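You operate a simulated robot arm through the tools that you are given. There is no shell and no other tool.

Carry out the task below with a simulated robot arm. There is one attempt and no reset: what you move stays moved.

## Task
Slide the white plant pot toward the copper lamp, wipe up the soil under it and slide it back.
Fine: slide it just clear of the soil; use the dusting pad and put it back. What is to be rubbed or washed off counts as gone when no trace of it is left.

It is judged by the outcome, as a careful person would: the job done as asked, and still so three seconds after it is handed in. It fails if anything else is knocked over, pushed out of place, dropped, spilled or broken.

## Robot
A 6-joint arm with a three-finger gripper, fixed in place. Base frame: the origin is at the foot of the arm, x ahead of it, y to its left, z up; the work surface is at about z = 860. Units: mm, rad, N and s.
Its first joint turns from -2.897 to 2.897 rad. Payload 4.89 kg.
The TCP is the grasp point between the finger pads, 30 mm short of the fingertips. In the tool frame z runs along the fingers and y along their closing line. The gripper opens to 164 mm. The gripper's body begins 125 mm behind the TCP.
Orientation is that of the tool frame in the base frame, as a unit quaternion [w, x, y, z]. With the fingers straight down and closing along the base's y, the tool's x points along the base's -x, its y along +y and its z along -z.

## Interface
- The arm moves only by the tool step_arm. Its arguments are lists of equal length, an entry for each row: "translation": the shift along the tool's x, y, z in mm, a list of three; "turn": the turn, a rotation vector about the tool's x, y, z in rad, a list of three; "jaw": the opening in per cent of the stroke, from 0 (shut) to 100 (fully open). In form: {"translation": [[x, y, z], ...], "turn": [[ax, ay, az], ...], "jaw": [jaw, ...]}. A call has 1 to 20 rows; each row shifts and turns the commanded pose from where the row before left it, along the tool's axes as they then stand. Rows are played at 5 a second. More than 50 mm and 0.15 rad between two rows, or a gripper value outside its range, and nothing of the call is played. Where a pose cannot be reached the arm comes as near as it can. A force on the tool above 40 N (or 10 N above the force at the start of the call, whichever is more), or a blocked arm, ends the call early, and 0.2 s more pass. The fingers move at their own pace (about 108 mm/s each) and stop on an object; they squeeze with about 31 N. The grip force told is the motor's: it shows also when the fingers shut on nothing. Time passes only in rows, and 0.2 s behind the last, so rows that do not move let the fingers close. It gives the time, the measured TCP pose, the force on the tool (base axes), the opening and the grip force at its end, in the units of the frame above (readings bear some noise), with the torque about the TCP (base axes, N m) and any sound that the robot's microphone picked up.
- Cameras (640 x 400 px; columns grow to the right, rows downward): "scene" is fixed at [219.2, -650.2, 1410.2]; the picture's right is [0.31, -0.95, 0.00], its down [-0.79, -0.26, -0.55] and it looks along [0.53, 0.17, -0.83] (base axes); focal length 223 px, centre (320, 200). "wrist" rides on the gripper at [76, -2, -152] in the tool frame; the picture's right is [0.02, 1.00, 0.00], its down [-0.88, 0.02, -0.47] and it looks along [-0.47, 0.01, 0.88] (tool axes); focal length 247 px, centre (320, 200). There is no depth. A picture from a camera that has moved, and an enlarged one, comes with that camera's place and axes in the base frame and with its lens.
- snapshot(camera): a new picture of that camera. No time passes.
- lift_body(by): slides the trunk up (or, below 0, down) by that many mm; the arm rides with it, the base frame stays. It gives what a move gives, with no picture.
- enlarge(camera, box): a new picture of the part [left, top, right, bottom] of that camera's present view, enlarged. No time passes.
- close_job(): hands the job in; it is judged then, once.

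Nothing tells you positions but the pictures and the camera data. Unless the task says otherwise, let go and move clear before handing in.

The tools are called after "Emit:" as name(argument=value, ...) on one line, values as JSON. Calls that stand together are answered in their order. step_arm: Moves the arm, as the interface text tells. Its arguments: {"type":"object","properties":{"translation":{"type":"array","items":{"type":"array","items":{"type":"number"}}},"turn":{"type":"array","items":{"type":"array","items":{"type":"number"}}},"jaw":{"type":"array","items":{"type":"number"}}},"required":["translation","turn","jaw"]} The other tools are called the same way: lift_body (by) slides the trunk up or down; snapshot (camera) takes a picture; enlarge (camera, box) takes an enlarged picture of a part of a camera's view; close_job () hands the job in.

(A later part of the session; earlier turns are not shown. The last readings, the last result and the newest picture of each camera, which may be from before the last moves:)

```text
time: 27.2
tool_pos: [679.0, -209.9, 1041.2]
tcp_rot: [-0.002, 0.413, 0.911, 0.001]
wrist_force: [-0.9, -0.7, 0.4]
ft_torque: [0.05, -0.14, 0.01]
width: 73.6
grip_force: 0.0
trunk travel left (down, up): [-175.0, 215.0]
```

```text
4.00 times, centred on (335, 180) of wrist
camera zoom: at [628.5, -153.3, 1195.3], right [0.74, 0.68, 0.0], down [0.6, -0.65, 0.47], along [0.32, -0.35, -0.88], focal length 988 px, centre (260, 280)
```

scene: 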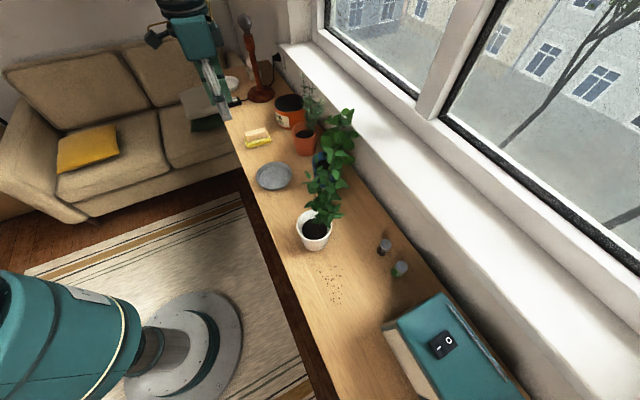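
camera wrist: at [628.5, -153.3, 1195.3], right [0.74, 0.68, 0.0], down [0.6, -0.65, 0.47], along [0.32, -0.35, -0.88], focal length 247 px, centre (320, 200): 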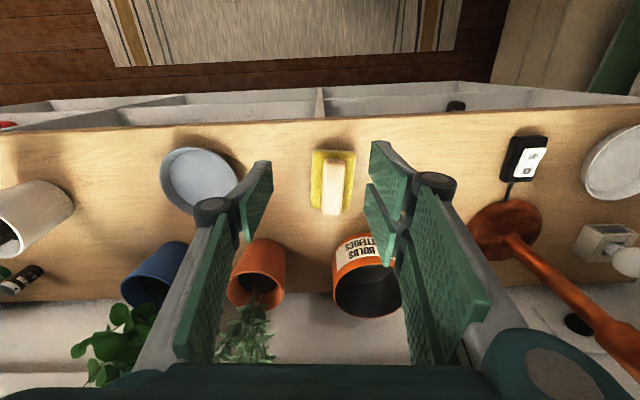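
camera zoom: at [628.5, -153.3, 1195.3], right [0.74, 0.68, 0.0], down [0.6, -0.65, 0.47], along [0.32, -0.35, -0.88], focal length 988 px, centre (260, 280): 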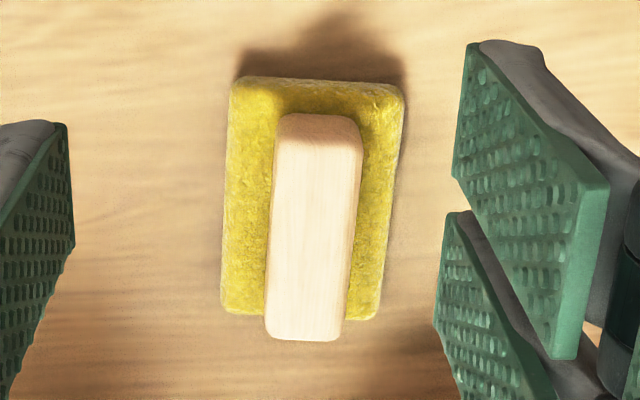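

Pad centre is about (738, -247.5), turned slightly. I'll re-align, come down with the jaw narrower and feel for the yellow pad's top with the fingertips.

Emit:
step_arm(translation=[[0, 0, 0], [-33.2, 11, 0], [-33.2, 10.9, 0], [0, 0, 40], [0, 0, 40], [0, 0, 30], [0, 0, 10], [0, 0, 5], [0, 0, 0]], turn=[[0, 0, 0.035], [0, 0, 0], [0, 0, 0], [0, 0, 0], [0, 0, 0], [0, 0, 0], [0, 0, 0], [0, 0, 0], [0, 0, 0]], jaw=[45, 45, 45, 45, 30, 30, 30, 27, 27])

Emit:
snapshot(camera="wrist")

Emit:
enlarge(camera="scene", box=[230, 100, 290, 160])

```text
time: 29.2
tool_pos: [738.2, -247.8, 914.8]
tcp_rot: [-0.002, 0.428, 0.904, 0.0]
wrist_force: [0.5, 0.7, 0.2]
ft_torque: [-0.01, -0.01, 0.03]
width: 44.6
grip_force: 0.1
trunk travel left (down, up): [-175.0, 215.0]
```

```text
taken
camera wrist: at [690.0, -190.0, 1069.5], right [0.76, 0.65, 0.0], down [0.57, -0.67, 0.47], along [0.3, -0.36, -0.88], focal length 247 px, centre (320, 200)
```

wrist: 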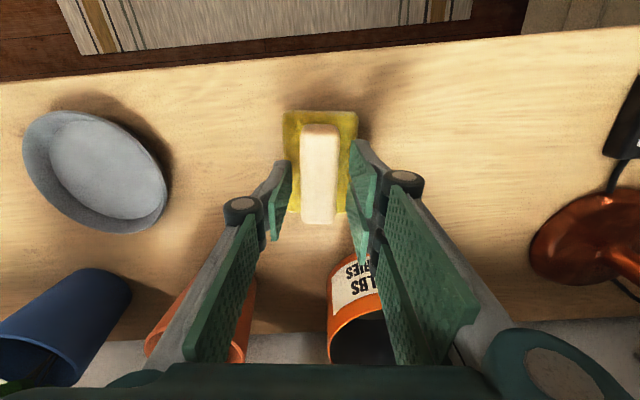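

```text
6.67 times, centred on (260, 130) of scene
camera zoom: at [219.2, -650.2, 1410.2], right [0.31, -0.95, 0.0], down [-0.79, -0.26, -0.55], along [0.53, 0.17, -0.83], focal length 1488 px, centre (720, 667)
```

zoom: 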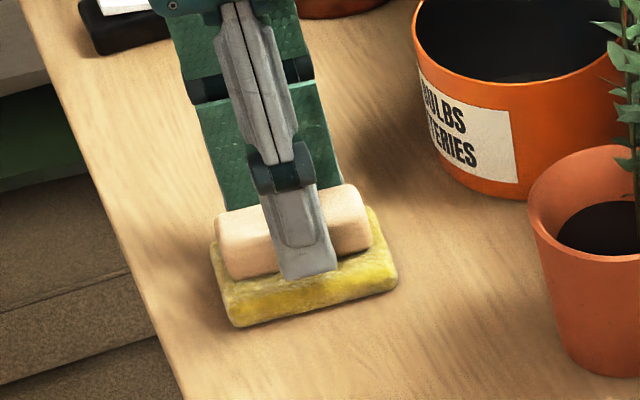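

Well aligned. I'll step down a few millimetres at a time, watching the vertical force.

Emit:
step_arm(translation=[[0, 0, 2], [0, 0, 2], [0, 0, 1], [0, 0, 0]], turn=[[0, 0, 0], [0, 0, 0], [0, 0, 0], [0, 0, 0]], jaw=[27, 27, 27, 27])

Emit:
step_arm(translation=[[0, 0, 1.5], [0, 0, 1.5], [0, 0, 0]], turn=[[0, 0, 0], [0, 0, 0], [0, 0, 0]], jaw=[27, 27, 27])

```text
time: 30.2
tool_pos: [738.1, -247.7, 911.1]
tcp_rot: [-0.001, 0.428, 0.904, 0.001]
wrist_force: [0.8, 0.4, 1.1]
ft_torque: [-0.02, 0.0, 0.01]
width: 44.1
grip_force: 0.1
trunk travel left (down, up): [-175.0, 215.0]
```

```text
time: 31.0
tool_pos: [738.0, -247.8, 907.1]
tcp_rot: [-0.001, 0.428, 0.904, 0.001]
wrist_force: [-0.7, -0.1, 0.0]
ft_torque: [-0.01, -0.02, 0.03]
width: 44.5
grip_force: 0.1
trunk travel left (down, up): [-175.0, 215.0]
```

No contact yet, so I'll continue down slowly.

Emit:
step_arm(translation=[[0, 0, 1.5], [0, 0, 1.5], [0, 0, 0]], turn=[[0, 0, 0], [0, 0, 0], [0, 0, 0]], jaw=[27, 27, 27])

Emit:
enlarge(camera="scene", box=[235, 110, 285, 155])

```text
time: 31.8
tool_pos: [738.4, -247.5, 906.4]
tcp_rot: [-0.001, 0.428, 0.904, 0.0]
wrist_force: [1.1, 0.9, 13.4]
ft_torque: [0.04, -0.21, -0.01]
width: 44.3
grip_force: 0.0
trunk travel left (down, up): [-175.0, 215.0]
```

```text
8.89 times, centred on (260, 132) of scene
camera zoom: at [219.2, -650.2, 1410.2], right [0.31, -0.95, 0.0], down [-0.79, -0.26, -0.55], along [0.53, 0.17, -0.83], focal length 1984 px, centre (853, 800)
```

zoom: 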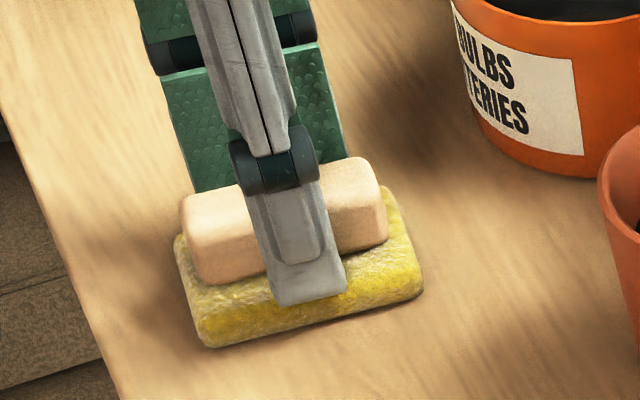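

The tips touch the yellow pad's top at about TCP z = 906.5. I'll back off 1 mm, close fully with a longer wait, then lift slowly and check.

Emit:
step_arm(translation=[[0, 0, -1.5], [0, 0, 0], [0, 0, 0], [0, 0, 0], [0, 0, 0], [0, 0, 0]], turn=[[0, 0, 0], [0, 0, 0], [0, 0, 0], [0, 0, 0], [0, 0, 0], [0, 0, 0]], jaw=[27, 20, 14, 5, 0, 0])

Emit:
step_arm(translation=[[0, 0, -2], [0, 0, -3], [0, 0, -4], [0, 0, 0]], turn=[[0, 0, 0], [0, 0, 0], [0, 0, 0], [0, 0, 0]], jaw=[0, 0, 0, 0])

Emit:
enlarge(camera="scene", box=[235, 110, 285, 155])

Emit:
snapshot(camera="wrist")

```text
time: 33.2
tool_pos: [737.7, -248.6, 906.2]
tcp_rot: [-0.002, 0.429, 0.903, 0.001]
wrist_force: [0.3, 0.1, -0.1]
ft_torque: [0.0, 0.01, 0.0]
width: 27.3
grip_force: 31.3
trunk travel left (down, up): [-175.0, 215.0]
```

```text
time: 34.2
tool_pos: [738.4, -247.6, 915.4]
tcp_rot: [-0.002, 0.428, 0.904, 0.001]
wrist_force: [0.1, 0.9, -1.7]
ft_torque: [-0.03, 0.02, -0.01]
width: 27.2
grip_force: 30.9
trunk travel left (down, up): [-175.0, 215.0]
```

```text
8.89 times, centred on (260, 132) of scene
camera zoom: at [219.2, -650.2, 1410.2], right [0.31, -0.95, 0.0], down [-0.79, -0.26, -0.55], along [0.53, 0.17, -0.83], focal length 1984 px, centre (853, 800)
```

zoom: 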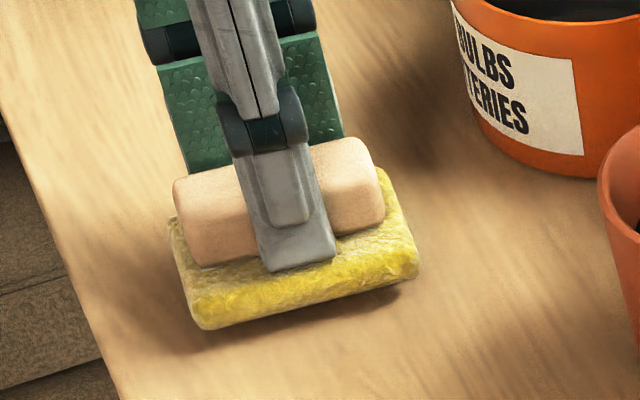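

```text
taken
camera wrist: at [689.7, -189.6, 1069.0], right [0.76, 0.65, 0.0], down [0.57, -0.67, 0.47], along [0.3, -0.36, -0.88], focal length 247 px, centre (320, 200)
```

wrist: 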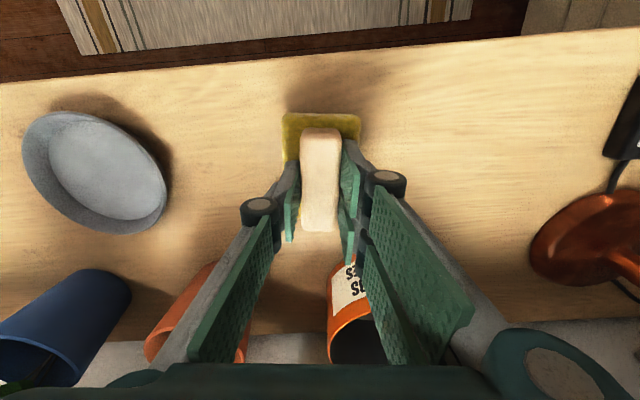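

The pad is now lifting off the desk. I'll raise it more and verify it stays held.

Emit:
step_arm(translation=[[0, 0, -8], [0, 0, -14], [0, 0, -20], [0, 0, -25], [0, 0, -25], [0, 0, -20], [0, 0, -10], [0, 0, 0]], turn=[[0, 0, 0], [0, 0, 0], [0, 0, 0], [0, 0, 0], [0, 0, 0], [0, 0, 0], [0, 0, 0], [0, 0, 0]], jaw=[0, 0, 0, 0, 0, 0, 0, 0])

Emit:
snapshot(camera="wrist")

Emit:
snapshot(camera="scene")

```text
time: 36.0
tool_pos: [737.5, -247.4, 1038.0]
tcp_rot: [-0.001, 0.429, 0.903, 0.001]
wrist_force: [0.1, -0.8, 0.6]
ft_torque: [0.01, -0.02, 0.0]
width: 27.2
grip_force: 31.1
trunk travel left (down, up): [-175.0, 215.0]
```

```text
taken
camera wrist: at [689.0, -188.8, 1192.2], right [0.76, 0.65, 0.0], down [0.57, -0.67, 0.47], along [0.3, -0.36, -0.88], focal length 247 px, centre (320, 200)
```

wrist: 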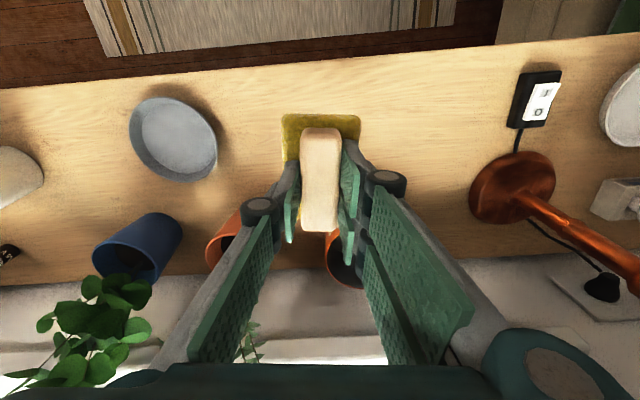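

```text
taken
```

scene: 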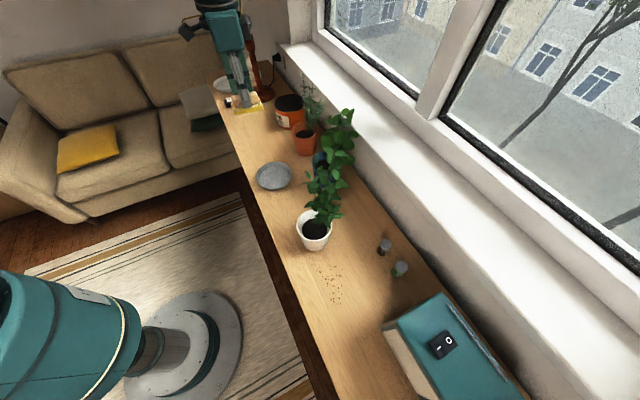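

The pad is held steadily. I'll carry it along the desk front to beside the soil area with gentle starts and stops.

Emit:
step_arm(translation=[[15, 0, 0], [30, -10, 0], [0, -20, 0], [0, -40, 0], [0, -45, 0], [0, -45, 0], [0, -45, 0], [0, -45, 0], [0, -45, 0], [0, -45, 0], [0, -45, 0], [0, -45, 0], [0, -45, 0], [0, -45, 0], [0, -32, 0], [0, -20, 0], [0, 0, 0]], turn=[[0, 0, 0], [0, 0, 0], [0, 0, 0], [0, 0, 0], [0, 0, 0], [0, 0, 0], [0, 0, 0], [0, 0, 0], [0, 0, 0], [0, 0, 0], [0, 0, 0], [0, 0, 0], [0, 0, 0], [0, 0, 0], [0, 0, 0], [0, 0, 0], [0, 0, 0]], jaw=[0, 0, 0, 0, 0, 0, 0, 0, 0, 0, 0, 0, 0, 0, 0, 0, 0])

Emit:
snapshot(camera="wrist")

```text
time: 39.6
tool_pos: [267.0, -575.3, 1036.3]
tcp_rot: [-0.002, 0.428, 0.904, 0.001]
wrist_force: [-0.8, 0.0, -0.1]
ft_torque: [0.02, -0.02, 0.02]
width: 27.4
grip_force: 31.2
trunk travel left (down, up): [-175.0, 215.0]
```

```text
taken
camera wrist: at [218.2, -517.3, 1191.4], right [0.76, 0.65, 0.0], down [0.57, -0.67, 0.47], along [0.3, -0.36, -0.88], focal length 247 px, centre (320, 200)
```

wrist: 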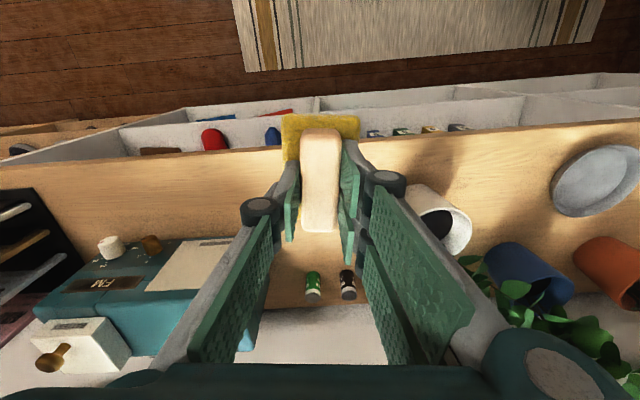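

The pad is still held. I'll turn it 95° so its long side lies along the desk and the gripper's body stays clear of the leaves.

Emit:
step_arm(translation=[[0, 0, 0], [0, 0, 0], [0, 0, 0], [0, 0, 0], [0, 0, 0], [0, 0, 0], [0, 0, 0], [0, 0, 0], [0, 0, 0], [0, 0, 0], [0, 0, 0], [0, 0, 0], [0, 0, 0]], turn=[[0, 0, -0.1383], [0, 0, -0.1383], [0, 0, -0.1383], [0, 0, -0.1383], [0, 0, -0.1383], [0, 0, -0.1383], [0, 0, -0.1383], [0, 0, -0.1383], [0, 0, -0.1383], [0, 0, -0.1383], [0, 0, -0.1383], [0, 0, -0.1383], [0, 0, 0]], jaw=[0, 0, 0, 0, 0, 0, 0, 0, 0, 0, 0, 0, 0])

Emit:
snapshot(camera="wrist")

Emit:
snapshot(camera="scene")

```text
time: 42.4
tool_pos: [266.4, -574.2, 1038.8]
tcp_rot: [0.0, -0.378, 0.926, 0.002]
wrist_force: [-0.7, 0.5, -1.4]
ft_torque: [0.0, 0.01, 0.0]
width: 27.2
grip_force: 31.1
trunk travel left (down, up): [-175.0, 215.0]
```

```text
taken
camera wrist: at [214.1, -630.0, 1191.9], right [-0.71, 0.7, 0.0], down [0.62, 0.63, 0.47], along [0.33, 0.34, -0.88], focal length 247 px, centre (320, 200)
```

wrist: 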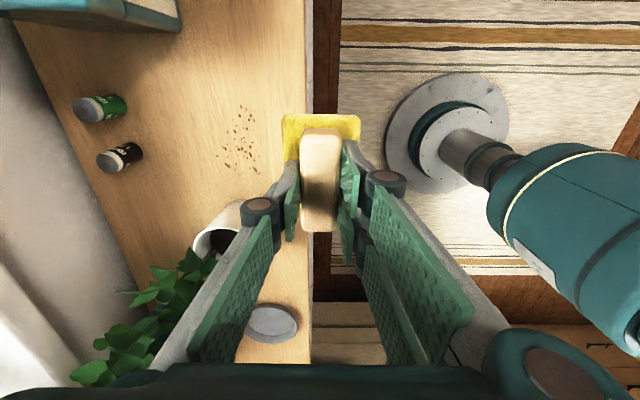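

```text
taken
```

scene: 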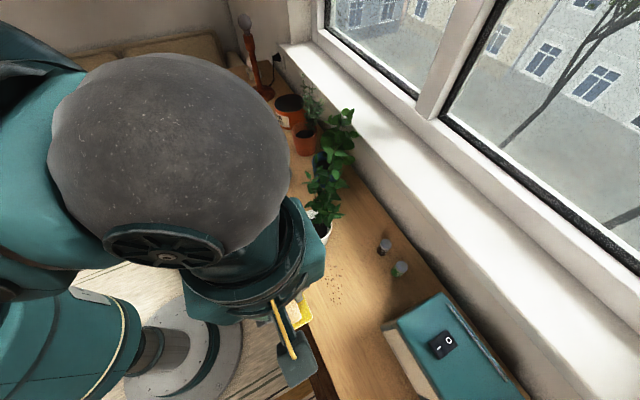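

The orientation is right. I'll zoom in on the soil for exact extents.

Emit:
enlarge(camera="wrist", box=[180, 80, 320, 220])

Emit:
enlarge(camera="scene", box=[290, 230, 390, 320])

```text
2.86 times, centred on (250, 150) of wrist
camera zoom: at [214.1, -630.0, 1191.9], right [-0.71, 0.7, 0.0], down [0.62, 0.63, 0.47], along [0.33, 0.34, -0.88], focal length 706 px, centre (520, 343)
```

zoom: 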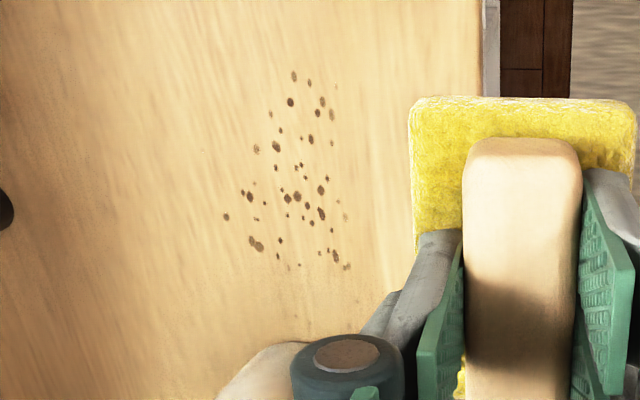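

```text
4.44 times, centred on (340, 275) of scene
camera zoom: at [219.2, -650.2, 1410.2], right [0.31, -0.95, 0.0], down [-0.79, -0.26, -0.55], along [0.53, 0.17, -0.83], focal length 992 px, centre (231, -133)
```

zoom: 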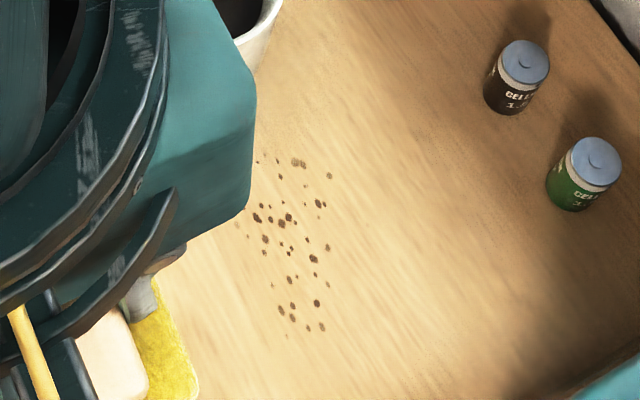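

The soil spans roughly ±58/38 mm along the desk and −27 to +37 mm across it, so two overlapping lanes will cover it. I'll move above the first lane and lower the pad to just above the desk.

Emit:
step_arm(translation=[[5, -20, 0], [5, -40, 0], [0, -30, 0], [0, -10, 0], [0, 0, 30], [0, 0, 40], [0, 0, 35], [0, 0, 18], [0, 0, 0]], turn=[[0, 0, 0], [0, 0, 0], [0, 0, 0], [0, 0, 0], [0, 0, 0], [0, 0, 0], [0, 0, 0], [0, 0, 0], [0, 0, 0]], jaw=[0, 0, 0, 0, 0, 0, 0, 0, 0])

Emit:
snapshot(camera="wrist")

Emit:
snapshot(camera="scene")

```text
time: 44.4
tool_pos: [331.1, -653.6, 915.2]
tcp_rot: [-0.001, -0.377, 0.926, 0.002]
wrist_force: [-0.3, 0.0, -0.5]
ft_torque: [0.06, 0.01, 0.01]
width: 27.1
grip_force: 30.7
trunk travel left (down, up): [-175.0, 215.0]
```

```text
taken
camera wrist: at [278.4, -708.0, 1068.5], right [-0.71, 0.7, 0.0], down [0.62, 0.63, 0.47], along [0.33, 0.34, -0.88], focal length 247 px, centre (320, 200)
```

wrist: 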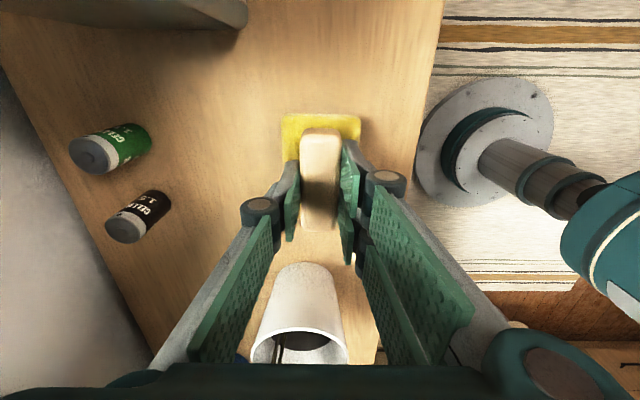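

```text
taken
```

scene: 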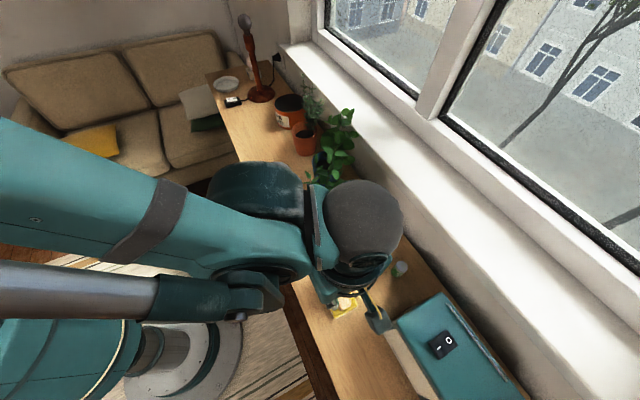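

The pad hovers over the first lane with the pot clear ahead of it. I'll lower until it touches and read the force.

Emit:
step_arm(translation=[[0, 0, 4], [0, 0, 3], [0, 0, 1.5], [0, 0, 0]], turn=[[0, 0, 0], [0, 0, 0], [0, 0, 0], [0, 0, 0]], jaw=[0, 0, 0, 0])

Emit:
step_arm(translation=[[0, 0, 1], [0, 0, 0]], turn=[[0, 0, 0], [0, 0, 0]], jaw=[0, 0])

```text
time: 45.4
tool_pos: [330.3, -652.6, 906.2]
tcp_rot: [0.0, -0.377, 0.926, 0.001]
wrist_force: [0.1, -0.6, 0.2]
ft_torque: [-0.01, -0.03, 0.03]
width: 27.2
grip_force: 31.0
trunk travel left (down, up): [-175.0, 215.0]
```

```text
time: 46.0
tool_pos: [329.1, -653.1, 906.3]
tcp_rot: [-0.001, -0.378, 0.926, 0.001]
wrist_force: [1.2, -2.3, 16.6]
ft_torque: [-0.66, 0.46, 0.1]
width: 27.3
grip_force: 30.7
trunk travel left (down, up): [-175.0, 215.0]
```

The pad is in contact with the desk at about 17 N. I'll sweep the first lane toward the pot and back.

Emit:
step_arm(translation=[[-6, 0, 0], [-8, 0, 0], [-8, 0, 0], [-8, 0, 0], [-6, 0, 0], [6, 0, 0], [8, 0, 0], [8, 0, 0], [8, 0, 0], [6, 0, 0]], turn=[[0, 0, 0], [0, 0, 0], [0, 0, 0], [0, 0, 0], [0, 0, 0], [0, 0, 0], [0, 0, 0], [0, 0, 0], [0, 0, 0], [0, 0, 0]], jaw=[0, 0, 0, 0, 0, 0, 0, 0, 0, 0])

Emit:
snapshot(camera="wrist")

Emit:
enlarge(camera="scene", box=[290, 230, 410, 340])

```text
time: 48.2
tool_pos: [328.9, -652.9, 904.9]
tcp_rot: [-0.002, -0.377, 0.926, 0.001]
wrist_force: [3.5, 4.7, 11.2]
ft_torque: [0.39, -0.39, -0.01]
width: 27.5
grip_force: 31.2
trunk travel left (down, up): [-175.0, 215.0]
```

```text
taken
camera wrist: at [276.8, -707.5, 1058.9], right [-0.71, 0.7, 0.0], down [0.62, 0.63, 0.47], along [0.33, 0.34, -0.88], focal length 247 px, centre (320, 200)
```

wrist: 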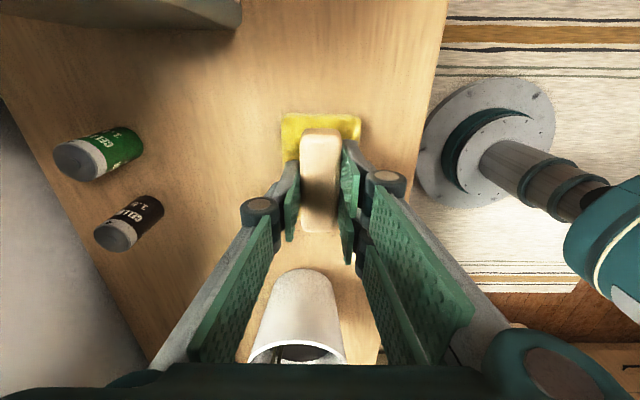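

```text
3.64 times, centred on (350, 285) of scene
camera zoom: at [219.2, -650.2, 1410.2], right [0.31, -0.95, 0.0], down [-0.79, -0.26, -0.55], along [0.53, 0.17, -0.83], focal length 812 px, centre (211, -109)
```

zoom: 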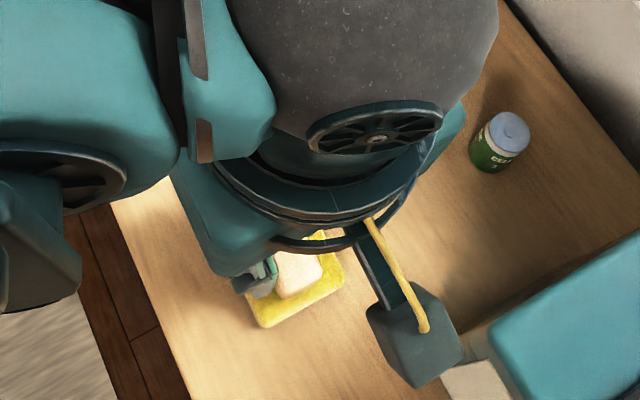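

Forces are fine. I'll do another pass here and then cover the second lane, 24 mm nearer the window, with several strokes.

Emit:
step_arm(translation=[[-8, 0, 0], [-10, 0, 0], [-10, 0, 0], [-9, 0, 0], [0, -6, 0], [0, -6, 0], [0, -6, 0], [0, -6, 0], [9, 0, 0], [10, 0, 0], [10, 0, 0], [10, 0, 0], [-10, 0, 0], [-10, 0, 0], [-10, 0, 0], [-9, 0, 0], [9, 0, 0], [10, 0, 0], [10, 0, 0], [8, 0, 0]], turn=[[0, 0, 0], [0, 0, 0], [0, 0, 0], [0, 0, 0], [0, 0, 0], [0, 0, 0], [0, 0, 0], [0, 0, 0], [0, 0, 0], [0, 0, 0], [0, 0, 0], [0, 0, 0], [0, 0, 0], [0, 0, 0], [0, 0, 0], [0, 0, 0], [0, 0, 0], [0, 0, 0], [0, 0, 0], [0, 0, 0]], jaw=[0, 0, 0, 0, 0, 0, 0, 0, 0, 0, 0, 0, 0, 0, 0, 0, 0, 0, 0, 0])

Emit:
snapshot(camera="wrist")

```text
time: 52.4
tool_pos: [345.9, -670.6, 904.9]
tcp_rot: [-0.001, -0.376, 0.927, 0.001]
wrist_force: [1.3, 1.2, 6.8]
ft_torque: [0.12, -0.14, -0.01]
width: 27.1
grip_force: 31.1
trunk travel left (down, up): [-175.0, 215.0]
```

```text
taken
camera wrist: at [292.7, -725.4, 1058.9], right [-0.71, 0.7, 0.0], down [0.62, 0.63, 0.47], along [0.33, 0.34, -0.88], focal length 247 px, centre (320, 200)
```

wrist: 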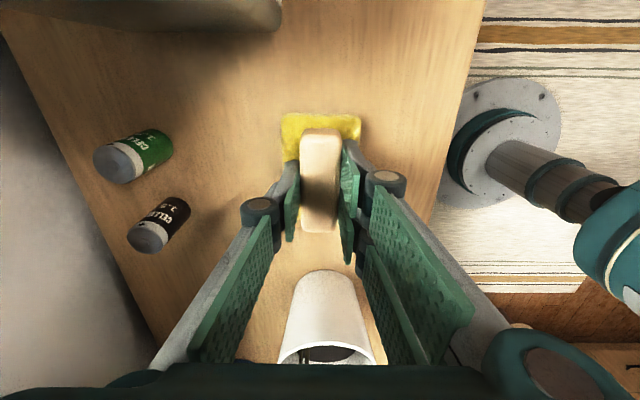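

Now I'll lift the pad, back toward the front edge and inspect the desk.

Emit:
step_arm(translation=[[0, 0, -8], [0, 0, -20], [0, 0, -35], [0, 0, -40], [0, 0, -30], [0, 30, 0], [0, 45, 0], [0, 35, 0], [0, 15, 0], [0, 0, 0]], turn=[[0, 0, 0], [0, 0, 0], [0, 0, 0], [0, 0, 0], [0, 0, 0], [0, 0, 0], [0, 0, 0], [0, 0, 0], [0, 0, 0], [0, 0, 0]], jaw=[0, 0, 0, 0, 0, 0, 0, 0, 0, 0])

Emit:
enlarge(camera="wrist", box=[150, 60, 320, 230])

Emit:
enlarge(camera="scene", box=[290, 230, 390, 320])

Emit:
snapshot(camera="wrist")

```text
time: 54.6
tool_pos: [259.0, -581.9, 1037.2]
tcp_rot: [-0.001, -0.377, 0.926, 0.001]
wrist_force: [0.4, -0.1, 0.0]
ft_torque: [-0.1, -0.03, -0.02]
width: 27.2
grip_force: 31.2
trunk travel left (down, up): [-175.0, 215.0]
```

```text
2.35 times, centred on (235, 145) of wrist
camera zoom: at [206.7, -636.1, 1191.6], right [-0.71, 0.7, 0.0], down [0.62, 0.63, 0.47], along [0.33, 0.34, -0.88], focal length 581 px, centre (520, 329)
```

zoom: 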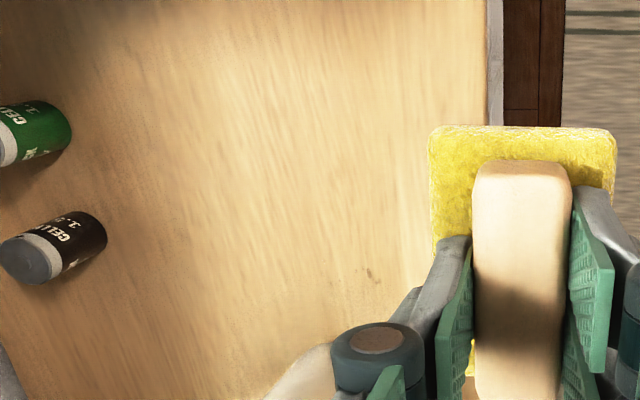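

```text
4.44 times, centred on (340, 275) of scene
camera zoom: at [219.2, -650.2, 1410.2], right [0.31, -0.95, 0.0], down [-0.79, -0.26, -0.55], along [0.53, 0.17, -0.83], focal length 992 px, centre (231, -133)
```

zoom: 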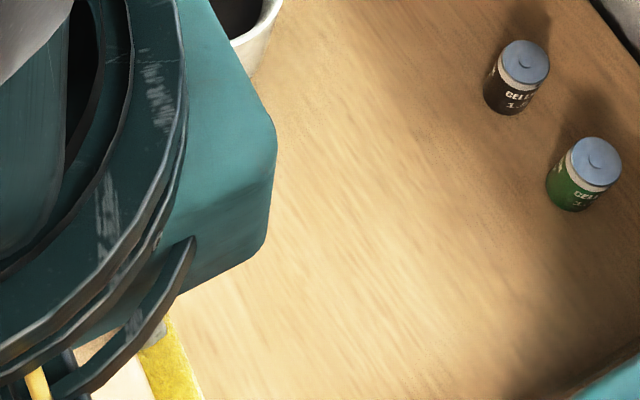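

```text
taken
camera wrist: at [206.7, -636.1, 1191.6], right [-0.71, 0.7, 0.0], down [0.62, 0.63, 0.47], along [0.33, 0.34, -0.88], focal length 247 px, centre (320, 200)
```

wrist: 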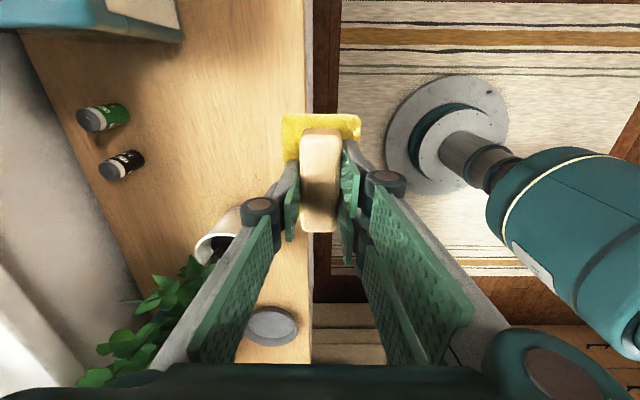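

Nearly everything is gone; a trace remains near the pot end, about 30 mm along and −18 mm across. I'll wipe again, reaching further toward the pot.

Emit:
step_arm(translation=[[-10, -20, 0], [-15, -40, 0], [-10, -26, 0], [0, -10, 0], [0, 0, 30], [0, 0, 40], [0, 0, 35], [0, 0, 18], [0, 0, 5], [0, 0, 2.5], [0, 0, 1.5], [0, 0, 0]], turn=[[0, 0, 0], [0, 0, 0], [0, 0, 0], [0, 0, 0], [0, 0, 0], [0, 0, 0], [0, 0, 0], [0, 0, 0], [0, 0, 0], [0, 0, 0], [0, 0, 0], [0, 0, 0]], jaw=[0, 0, 0, 0, 0, 0, 0, 0, 0, 0, 0, 0])

Emit:
snapshot(camera="wrist")

```text
time: 57.2
tool_pos: [350.4, -625.8, 906.7]
tcp_rot: [0.0, -0.377, 0.926, 0.001]
wrist_force: [0.6, 0.3, -1.5]
ft_torque: [-0.02, 0.02, -0.03]
width: 27.2
grip_force: 31.2
trunk travel left (down, up): [-175.0, 215.0]
```

```text
taken
camera wrist: at [298.2, -679.8, 1059.8], right [-0.71, 0.7, 0.0], down [0.62, 0.63, 0.47], along [0.33, 0.34, -0.88], focal length 247 px, centre (320, 200)
```

wrist: 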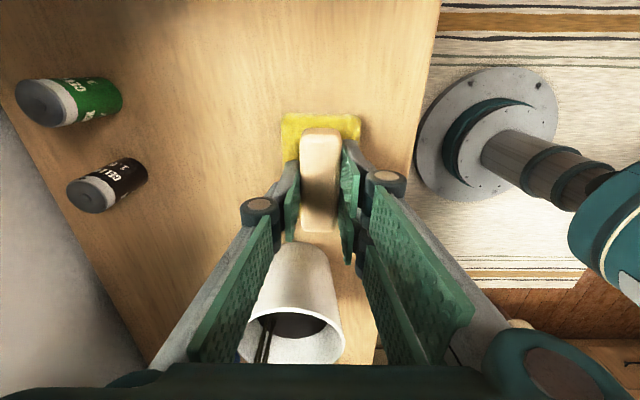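

Contact isn't reached yet. I'll press 1 mm lower, then stroke 12 mm toward the pot and across in both directions.

Emit:
step_arm(translation=[[0, 0, 1.2], [-6, 0, 0], [-6, 0, 0], [6, 0, 0], [6, 0, 0], [-6, 0, 0], [-7, 0, 0], [0, -8, 0], [0, -8, 0], [0, -8, 0], [0, -6, 0], [7, 0, 0], [6, 0, 0], [-7, 0, 0], [-6, 0, 0], [0, 8, 0], [0, 8, 0], [0, 8, 0], [8, 6, 0], [0, 0, 0]], turn=[[0, 0, 0], [0, 0, 0], [0, 0, 0], [0, 0, 0], [0, 0, 0], [0, 0, 0], [0, 0, 0], [0, 0, 0], [0, 0, 0], [0, 0, 0], [0, 0, 0], [0, 0, 0], [0, 0, 0], [0, 0, 0], [0, 0, 0], [0, 0, 0], [0, 0, 0], [0, 0, 0], [0, 0, 0], [0, 0, 0]], jaw=[0, 0, 0, 0, 0, 0, 0, 0, 0, 0, 0, 0, 0, 0, 0, 0, 0, 0, 0, 0])

Emit:
snapshot(camera="wrist")

```text
time: 61.4
tool_pos: [354.1, -622.2, 905.0]
tcp_rot: [-0.001, -0.377, 0.926, 0.002]
wrist_force: [1.5, 1.7, 3.7]
ft_torque: [0.06, -0.1, 0.04]
width: 27.6
grip_force: 31.2
trunk travel left (down, up): [-175.0, 215.0]
```

```text
taken
camera wrist: at [302.1, -676.3, 1058.8], right [-0.71, 0.7, 0.0], down [0.62, 0.63, 0.47], along [0.33, 0.34, -0.88], focal length 247 px, centre (320, 200)
```

wrist: 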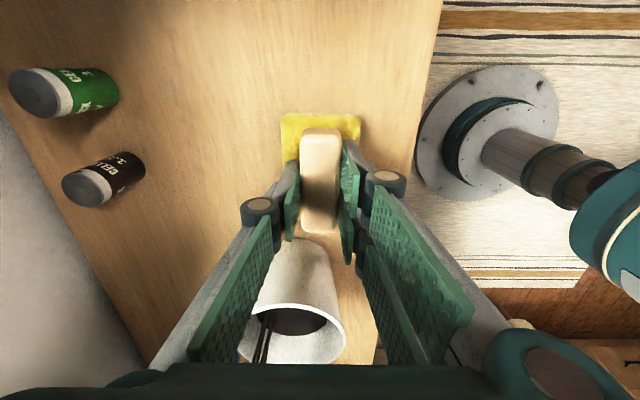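

I'll sweep back along the lane once more, lift, and inspect again.

Emit:
step_arm(translation=[[10, 0, 0], [10, 0, 0], [10, 0, 0], [8, 0, 0], [0, 0, -8], [0, 0, -20], [0, 0, -35], [0, 0, -40], [0, 0, -30], [0, 30, 0], [0, 35, 0], [0, 25, 0], [0, 5, 0], [0, 0, 0]], turn=[[0, 0, 0], [0, 0, 0], [0, 0, 0], [0, 0, 0], [0, 0, 0], [0, 0, 0], [0, 0, 0], [0, 0, 0], [0, 0, 0], [0, 0, 0], [0, 0, 0], [0, 0, 0], [0, 0, 0], [0, 0, 0]], jaw=[0, 0, 0, 0, 0, 0, 0, 0, 0, 0, 0, 0, 0, 0])

Emit:
enlarge(camera="wrist", box=[150, 60, 320, 230])

Emit:
enlarge(camera="wrist", box=[200, 100, 290, 200])

Emit:
enlarge(camera="scene", box=[290, 230, 390, 320])

```text
time: 64.4
tool_pos: [261.1, -580.4, 1039.1]
tcp_rot: [0.0, -0.376, 0.927, 0.001]
wrist_force: [-0.3, 0.6, -0.3]
ft_torque: [-0.04, -0.05, 0.03]
width: 27.4
grip_force: 31.0
trunk travel left (down, up): [-175.0, 215.0]
```

```text
2.35 times, centred on (235, 145) of wrist
camera zoom: at [207.8, -635.2, 1192.2], right [-0.71, 0.7, 0.0], down [0.62, 0.63, 0.47], along [0.33, 0.34, -0.88], focal length 581 px, centre (520, 329)
```

zoom: 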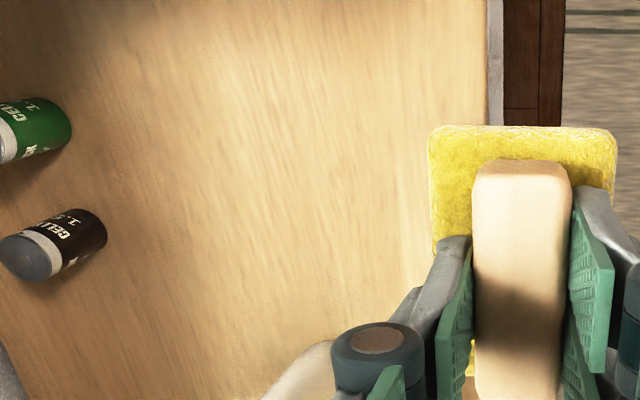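

```text
4.00 times, centred on (245, 150) of wrist
camera zoom: at [207.8, -635.2, 1192.2], right [-0.71, 0.7, 0.0], down [0.62, 0.63, 0.47], along [0.33, 0.34, -0.88], focal length 988 px, centre (620, 400)
```

zoom: 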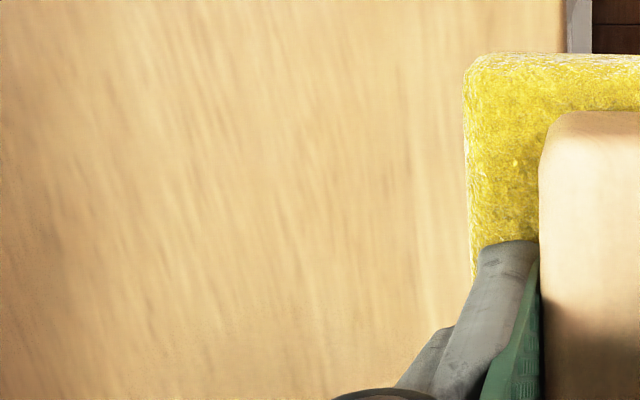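

```text
4.44 times, centred on (340, 275) of scene
camera zoom: at [219.2, -650.2, 1410.2], right [0.31, -0.95, 0.0], down [-0.79, -0.26, -0.55], along [0.53, 0.17, -0.83], focal length 992 px, centre (231, -133)
```

zoom: 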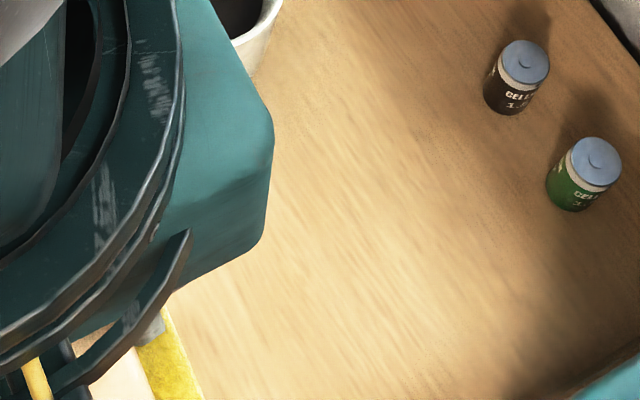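

The desk looks clean now. I'll turn the tool back and move off along the front, stopping partway for an unobstructed check from the scene camera.

Emit:
step_arm(translation=[[0, 0, 0], [0, 0, 0], [0, 0, 0], [0, 0, 0], [0, 0, 0], [0, 0, 0], [0, 0, 0], [0, 0, 0], [0, 0, 0], [0, 0, 0], [0, 0, 0], [0, 0, 0], [0, 20, 0], [0, 40, 0], [0, 45, 0], [0, 45, 0], [0, 45, 0], [0, 45, 0], [0, 40, 0], [0, 20, 0]], turn=[[0, 0, 0.1383], [0, 0, 0.1383], [0, 0, 0.1383], [0, 0, 0.1383], [0, 0, 0.1383], [0, 0, 0.1383], [0, 0, 0.1383], [0, 0, 0.1383], [0, 0, 0.1383], [0, 0, 0.1383], [0, 0, 0.1383], [0, 0, 0.1383], [0, 0, 0], [0, 0, 0], [0, 0, 0], [0, 0, 0], [0, 0, 0], [0, 0, 0], [0, 0, 0], [0, 0, 0]], jaw=[0, 0, 0, 0, 0, 0, 0, 0, 0, 0, 0, 0, 0, 0, 0, 0, 0, 0, 0, 0])

Emit:
snapshot(camera="scene")

Emit:
enlarge(camera="scene", box=[290, 235, 380, 320])

Emit:
snapshot(camera="wrist")

```text
time: 68.6
tool_pos: [493.3, -391.0, 1040.0]
tcp_rot: [-0.001, 0.428, 0.904, 0.001]
wrist_force: [-0.4, -0.6, 0.2]
ft_torque: [0.05, -0.08, -0.03]
width: 27.3
grip_force: 31.0
trunk travel left (down, up): [-175.0, 215.0]
```

```text
taken
```

scene: 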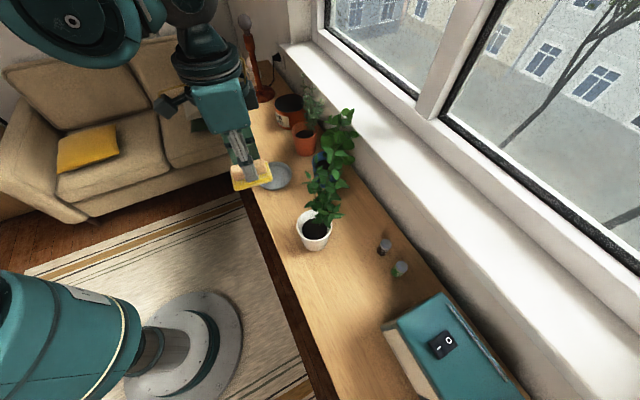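

```text
4.71 times, centred on (335, 278) of scene
camera zoom: at [219.2, -650.2, 1410.2], right [0.31, -0.95, 0.0], down [-0.79, -0.26, -0.55], along [0.53, 0.17, -0.83], focal length 1051 px, centre (249, -165)
```

zoom: 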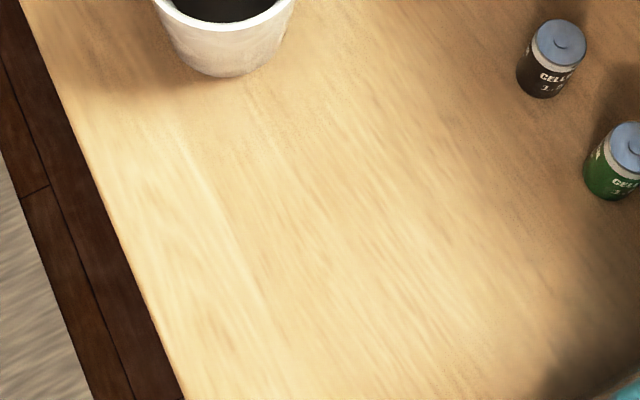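

```text
taken
camera wrist: at [444.5, -333.3, 1193.5], right [0.76, 0.65, 0.0], down [0.57, -0.67, 0.47], along [0.3, -0.36, -0.88], focal length 247 px, centre (320, 200)
```

wrist: 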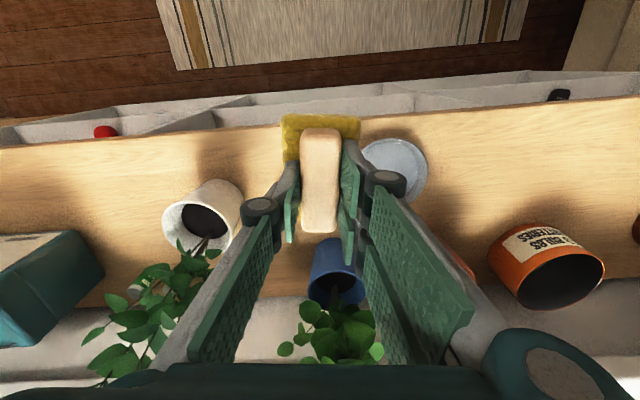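

No trace of soil remains. I'll carry the pad back above its original spot, restoring its original angle.

Emit:
step_arm(translation=[[0, 0, 0], [0, 20, 0], [0, 40, 0], [0, 45, 0], [0, 45, 0], [0, 45, 0], [0, 45, 0], [0, 27, 0], [0, 12.4, 0], [-15, 0, 0], [-25, 0, 0], [-11.5, 0, 0], [0, 0, 30], [0, 0, 40], [0, 0, 35], [0, 0, 15], [0, 0, 0]], turn=[[0, 0, -0.04], [0, 0, 0], [0, 0, 0], [0, 0, 0], [0, 0, 0], [0, 0, 0], [0, 0, 0], [0, 0, 0], [0, 0, 0], [0, 0, 0], [0, 0, 0], [0, 0, 0], [0, 0, 0], [0, 0, 0], [0, 0, 0], [0, 0, 0], [0, 0, 0]], jaw=[0, 0, 0, 0, 0, 0, 0, 0, 0, 0, 0, 0, 0, 0, 0, 0, 0])

Emit:
snapshot(camera="wrist")

Emit:
enlarge(camera="scene", box=[230, 110, 300, 160])

```text
time: 72.2
tool_pos: [734.5, -243.9, 917.1]
tcp_rot: [-0.002, 0.409, 0.912, 0.002]
wrist_force: [1.9, -0.7, -1.5]
ft_torque: [0.02, 0.04, -0.02]
width: 27.5
grip_force: 31.0
trunk travel left (down, up): [-175.0, 215.0]
```

```text
taken
camera wrist: at [684.9, -187.8, 1070.6], right [0.73, 0.68, 0.0], down [0.6, -0.65, 0.47], along [0.32, -0.34, -0.88], focal length 247 px, centre (320, 200)
```

wrist: 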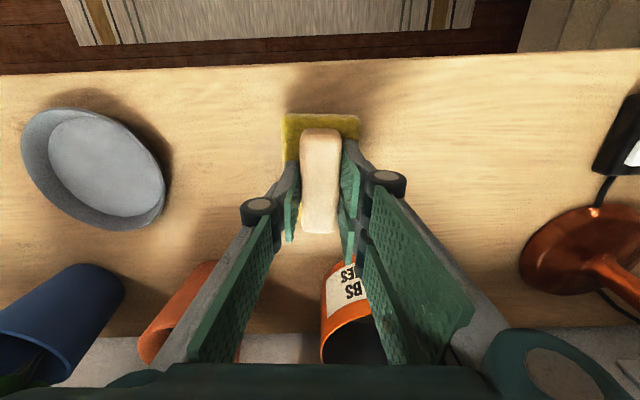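

```text
8.00 times, centred on (265, 135) of scene
camera zoom: at [219.2, -650.2, 1410.2], right [0.31, -0.95, 0.0], down [-0.79, -0.26, -0.55], along [0.53, 0.17, -0.83], focal length 1786 px, centre (760, 720)
```

zoom: 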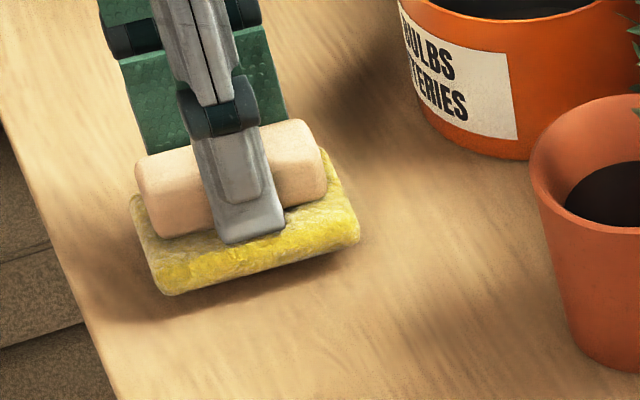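

The pad hovers right over its original spot. I'll lower it to contact, release and rise.

Emit:
step_arm(translation=[[0, 0, 5], [0, 0, 3], [0, 0, 2], [0, 0, 1], [0, 0, 0]], turn=[[0, 0, 0], [0, 0, 0], [0, 0, 0], [0, 0, 0], [0, 0, 0]], jaw=[0, 0, 0, 0, 0])

```text
time: 73.4
tool_pos: [735.7, -243.2, 905.9]
tcp_rot: [-0.001, 0.41, 0.912, 0.001]
wrist_force: [0.7, -0.1, -0.4]
ft_torque: [-0.01, 0.0, 0.03]
width: 27.3
grip_force: 30.5
trunk travel left (down, up): [-175.0, 215.0]
```

Emit:
step_arm(translation=[[0, 0, 0.8], [0, 0, 0], [0, 0, 0], [0, 0, 0], [0, 0, 0], [0, 0, -20], [0, 0, -40], [0, 0, -40], [0, 0, -30], [0, 0, 0]], turn=[[0, 0, 0], [0, 0, 0], [0, 0, 0], [0, 0, 0], [0, 0, 0], [0, 0, 0], [0, 0, 0], [0, 0, 0], [0, 0, 0], [0, 0, 0]], jaw=[0, 18, 24, 32, 42, 45, 45, 45, 45, 45])

Emit:
snapshot(camera="wrist")

Emit:
enlarge(camera="scene", box=[230, 110, 300, 160])

```text
time: 75.6
tool_pos: [738.6, -242.5, 1038.9]
tcp_rot: [-0.001, 0.411, 0.912, 0.0]
wrist_force: [-0.1, 0.8, 0.5]
ft_torque: [0.0, -0.09, 0.0]
width: 74.0
grip_force: 0.0
trunk travel left (down, up): [-175.0, 215.0]
```

```text
taken
camera wrist: at [687.7, -187.0, 1191.8], right [0.73, 0.68, 0.0], down [0.6, -0.65, 0.47], along [0.32, -0.34, -0.88], focal length 247 px, centre (320, 200)
```

wrist: 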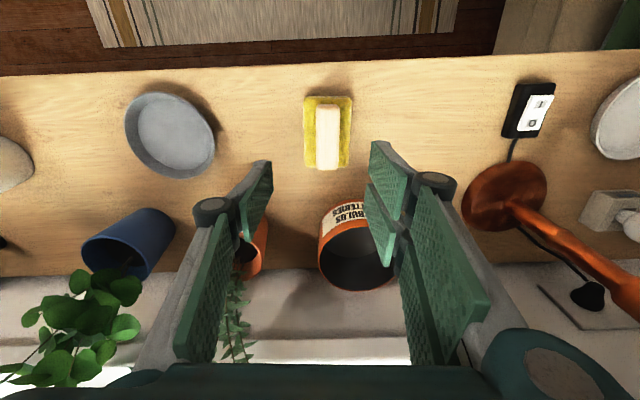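

```text
8.00 times, centred on (265, 135) of scene
camera zoom: at [219.2, -650.2, 1410.2], right [0.31, -0.95, 0.0], down [-0.79, -0.26, -0.55], along [0.53, 0.17, -0.83], focal length 1786 px, centre (760, 720)
```

zoom: 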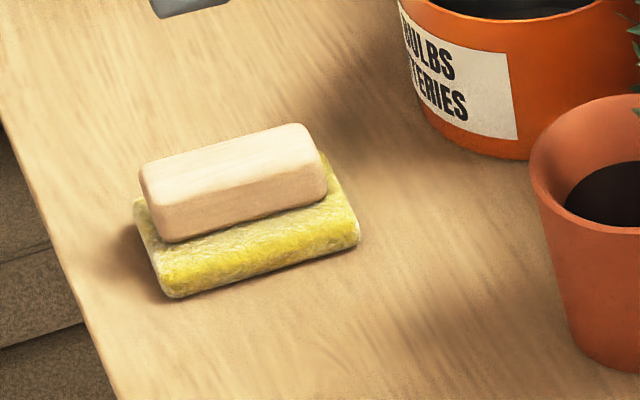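

The pad is down but sits about 12 mm toward the lamp from its original spot, having been dragged on release. I'll measure it precisely so I can nudge it back.

Emit:
enlarge(camera="wrist", box=[270, 70, 390, 190])

```text
3.33 times, centred on (330, 130) of wrist
camera zoom: at [687.7, -187.0, 1191.8], right [0.73, 0.68, 0.0], down [0.6, -0.65, 0.47], along [0.32, -0.34, -0.88], focal length 823 px, centre (287, 433)
```

zoom: 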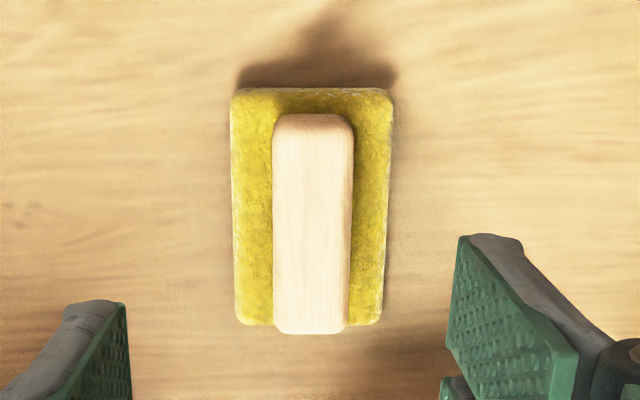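

I'll lower the open fingers around the block, clear of it, and push it back about 11.6 mm with one finger.

Emit:
step_arm(translation=[[3, 0, 30], [0, 0, 40], [0, 0, 40], [0, 0, 16], [0, 0, 0], [0, -6, 0], [0, -6, 0], [0, -4, 0], [0, -4, 0], [0, -4, 0], [0, -1.5, 0], [0, 0, 0]], turn=[[0, 0, 0], [0, 0, 0], [0, 0, 0], [0, 0, 0], [0, 0, 0], [0, 0, 0], [0, 0, 0], [0, 0, 0], [0, 0, 0], [0, 0, 0], [0, 0, 0], [0, 0, 0]], jaw=[45, 45, 45, 45, 45, 45, 45, 45, 45, 45, 45, 45])

Emit:
enlarge(camera="scene", box=[230, 110, 300, 160])

Emit:
snapshot(camera="wrist")

```text
time: 78.2
tool_pos: [715.4, -258.0, 911.1]
tcp_rot: [-0.001, 0.41, 0.912, 0.0]
wrist_force: [0.6, -0.5, 0.5]
ft_torque: [0.02, -0.01, 0.0]
width: 74.1
grip_force: 0.3
trunk travel left (down, up): [-175.0, 215.0]
```

```text
8.00 times, centred on (265, 135) of scene
camera zoom: at [219.2, -650.2, 1410.2], right [0.31, -0.95, 0.0], down [-0.79, -0.26, -0.55], along [0.53, 0.17, -0.83], focal length 1786 px, centre (760, 720)
```

zoom: 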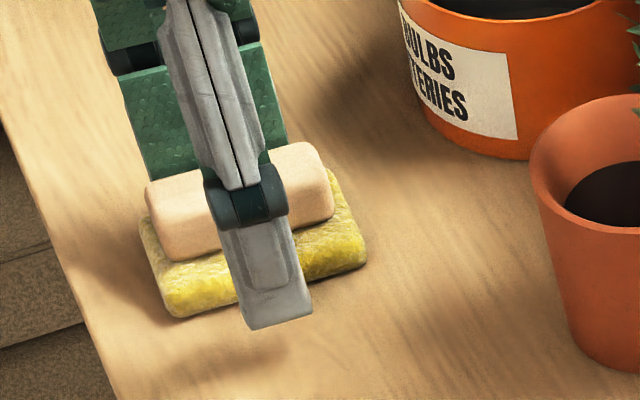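

```text
taken
camera wrist: at [664.7, -202.2, 1063.5], right [0.73, 0.68, 0.0], down [0.6, -0.65, 0.47], along [0.32, -0.34, -0.88], focal length 247 px, centre (320, 200)
```

wrist: 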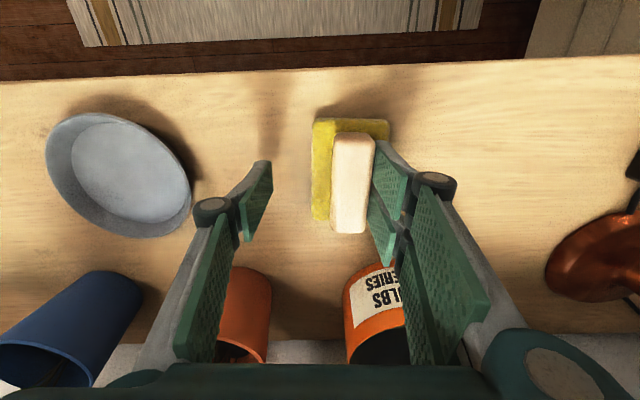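

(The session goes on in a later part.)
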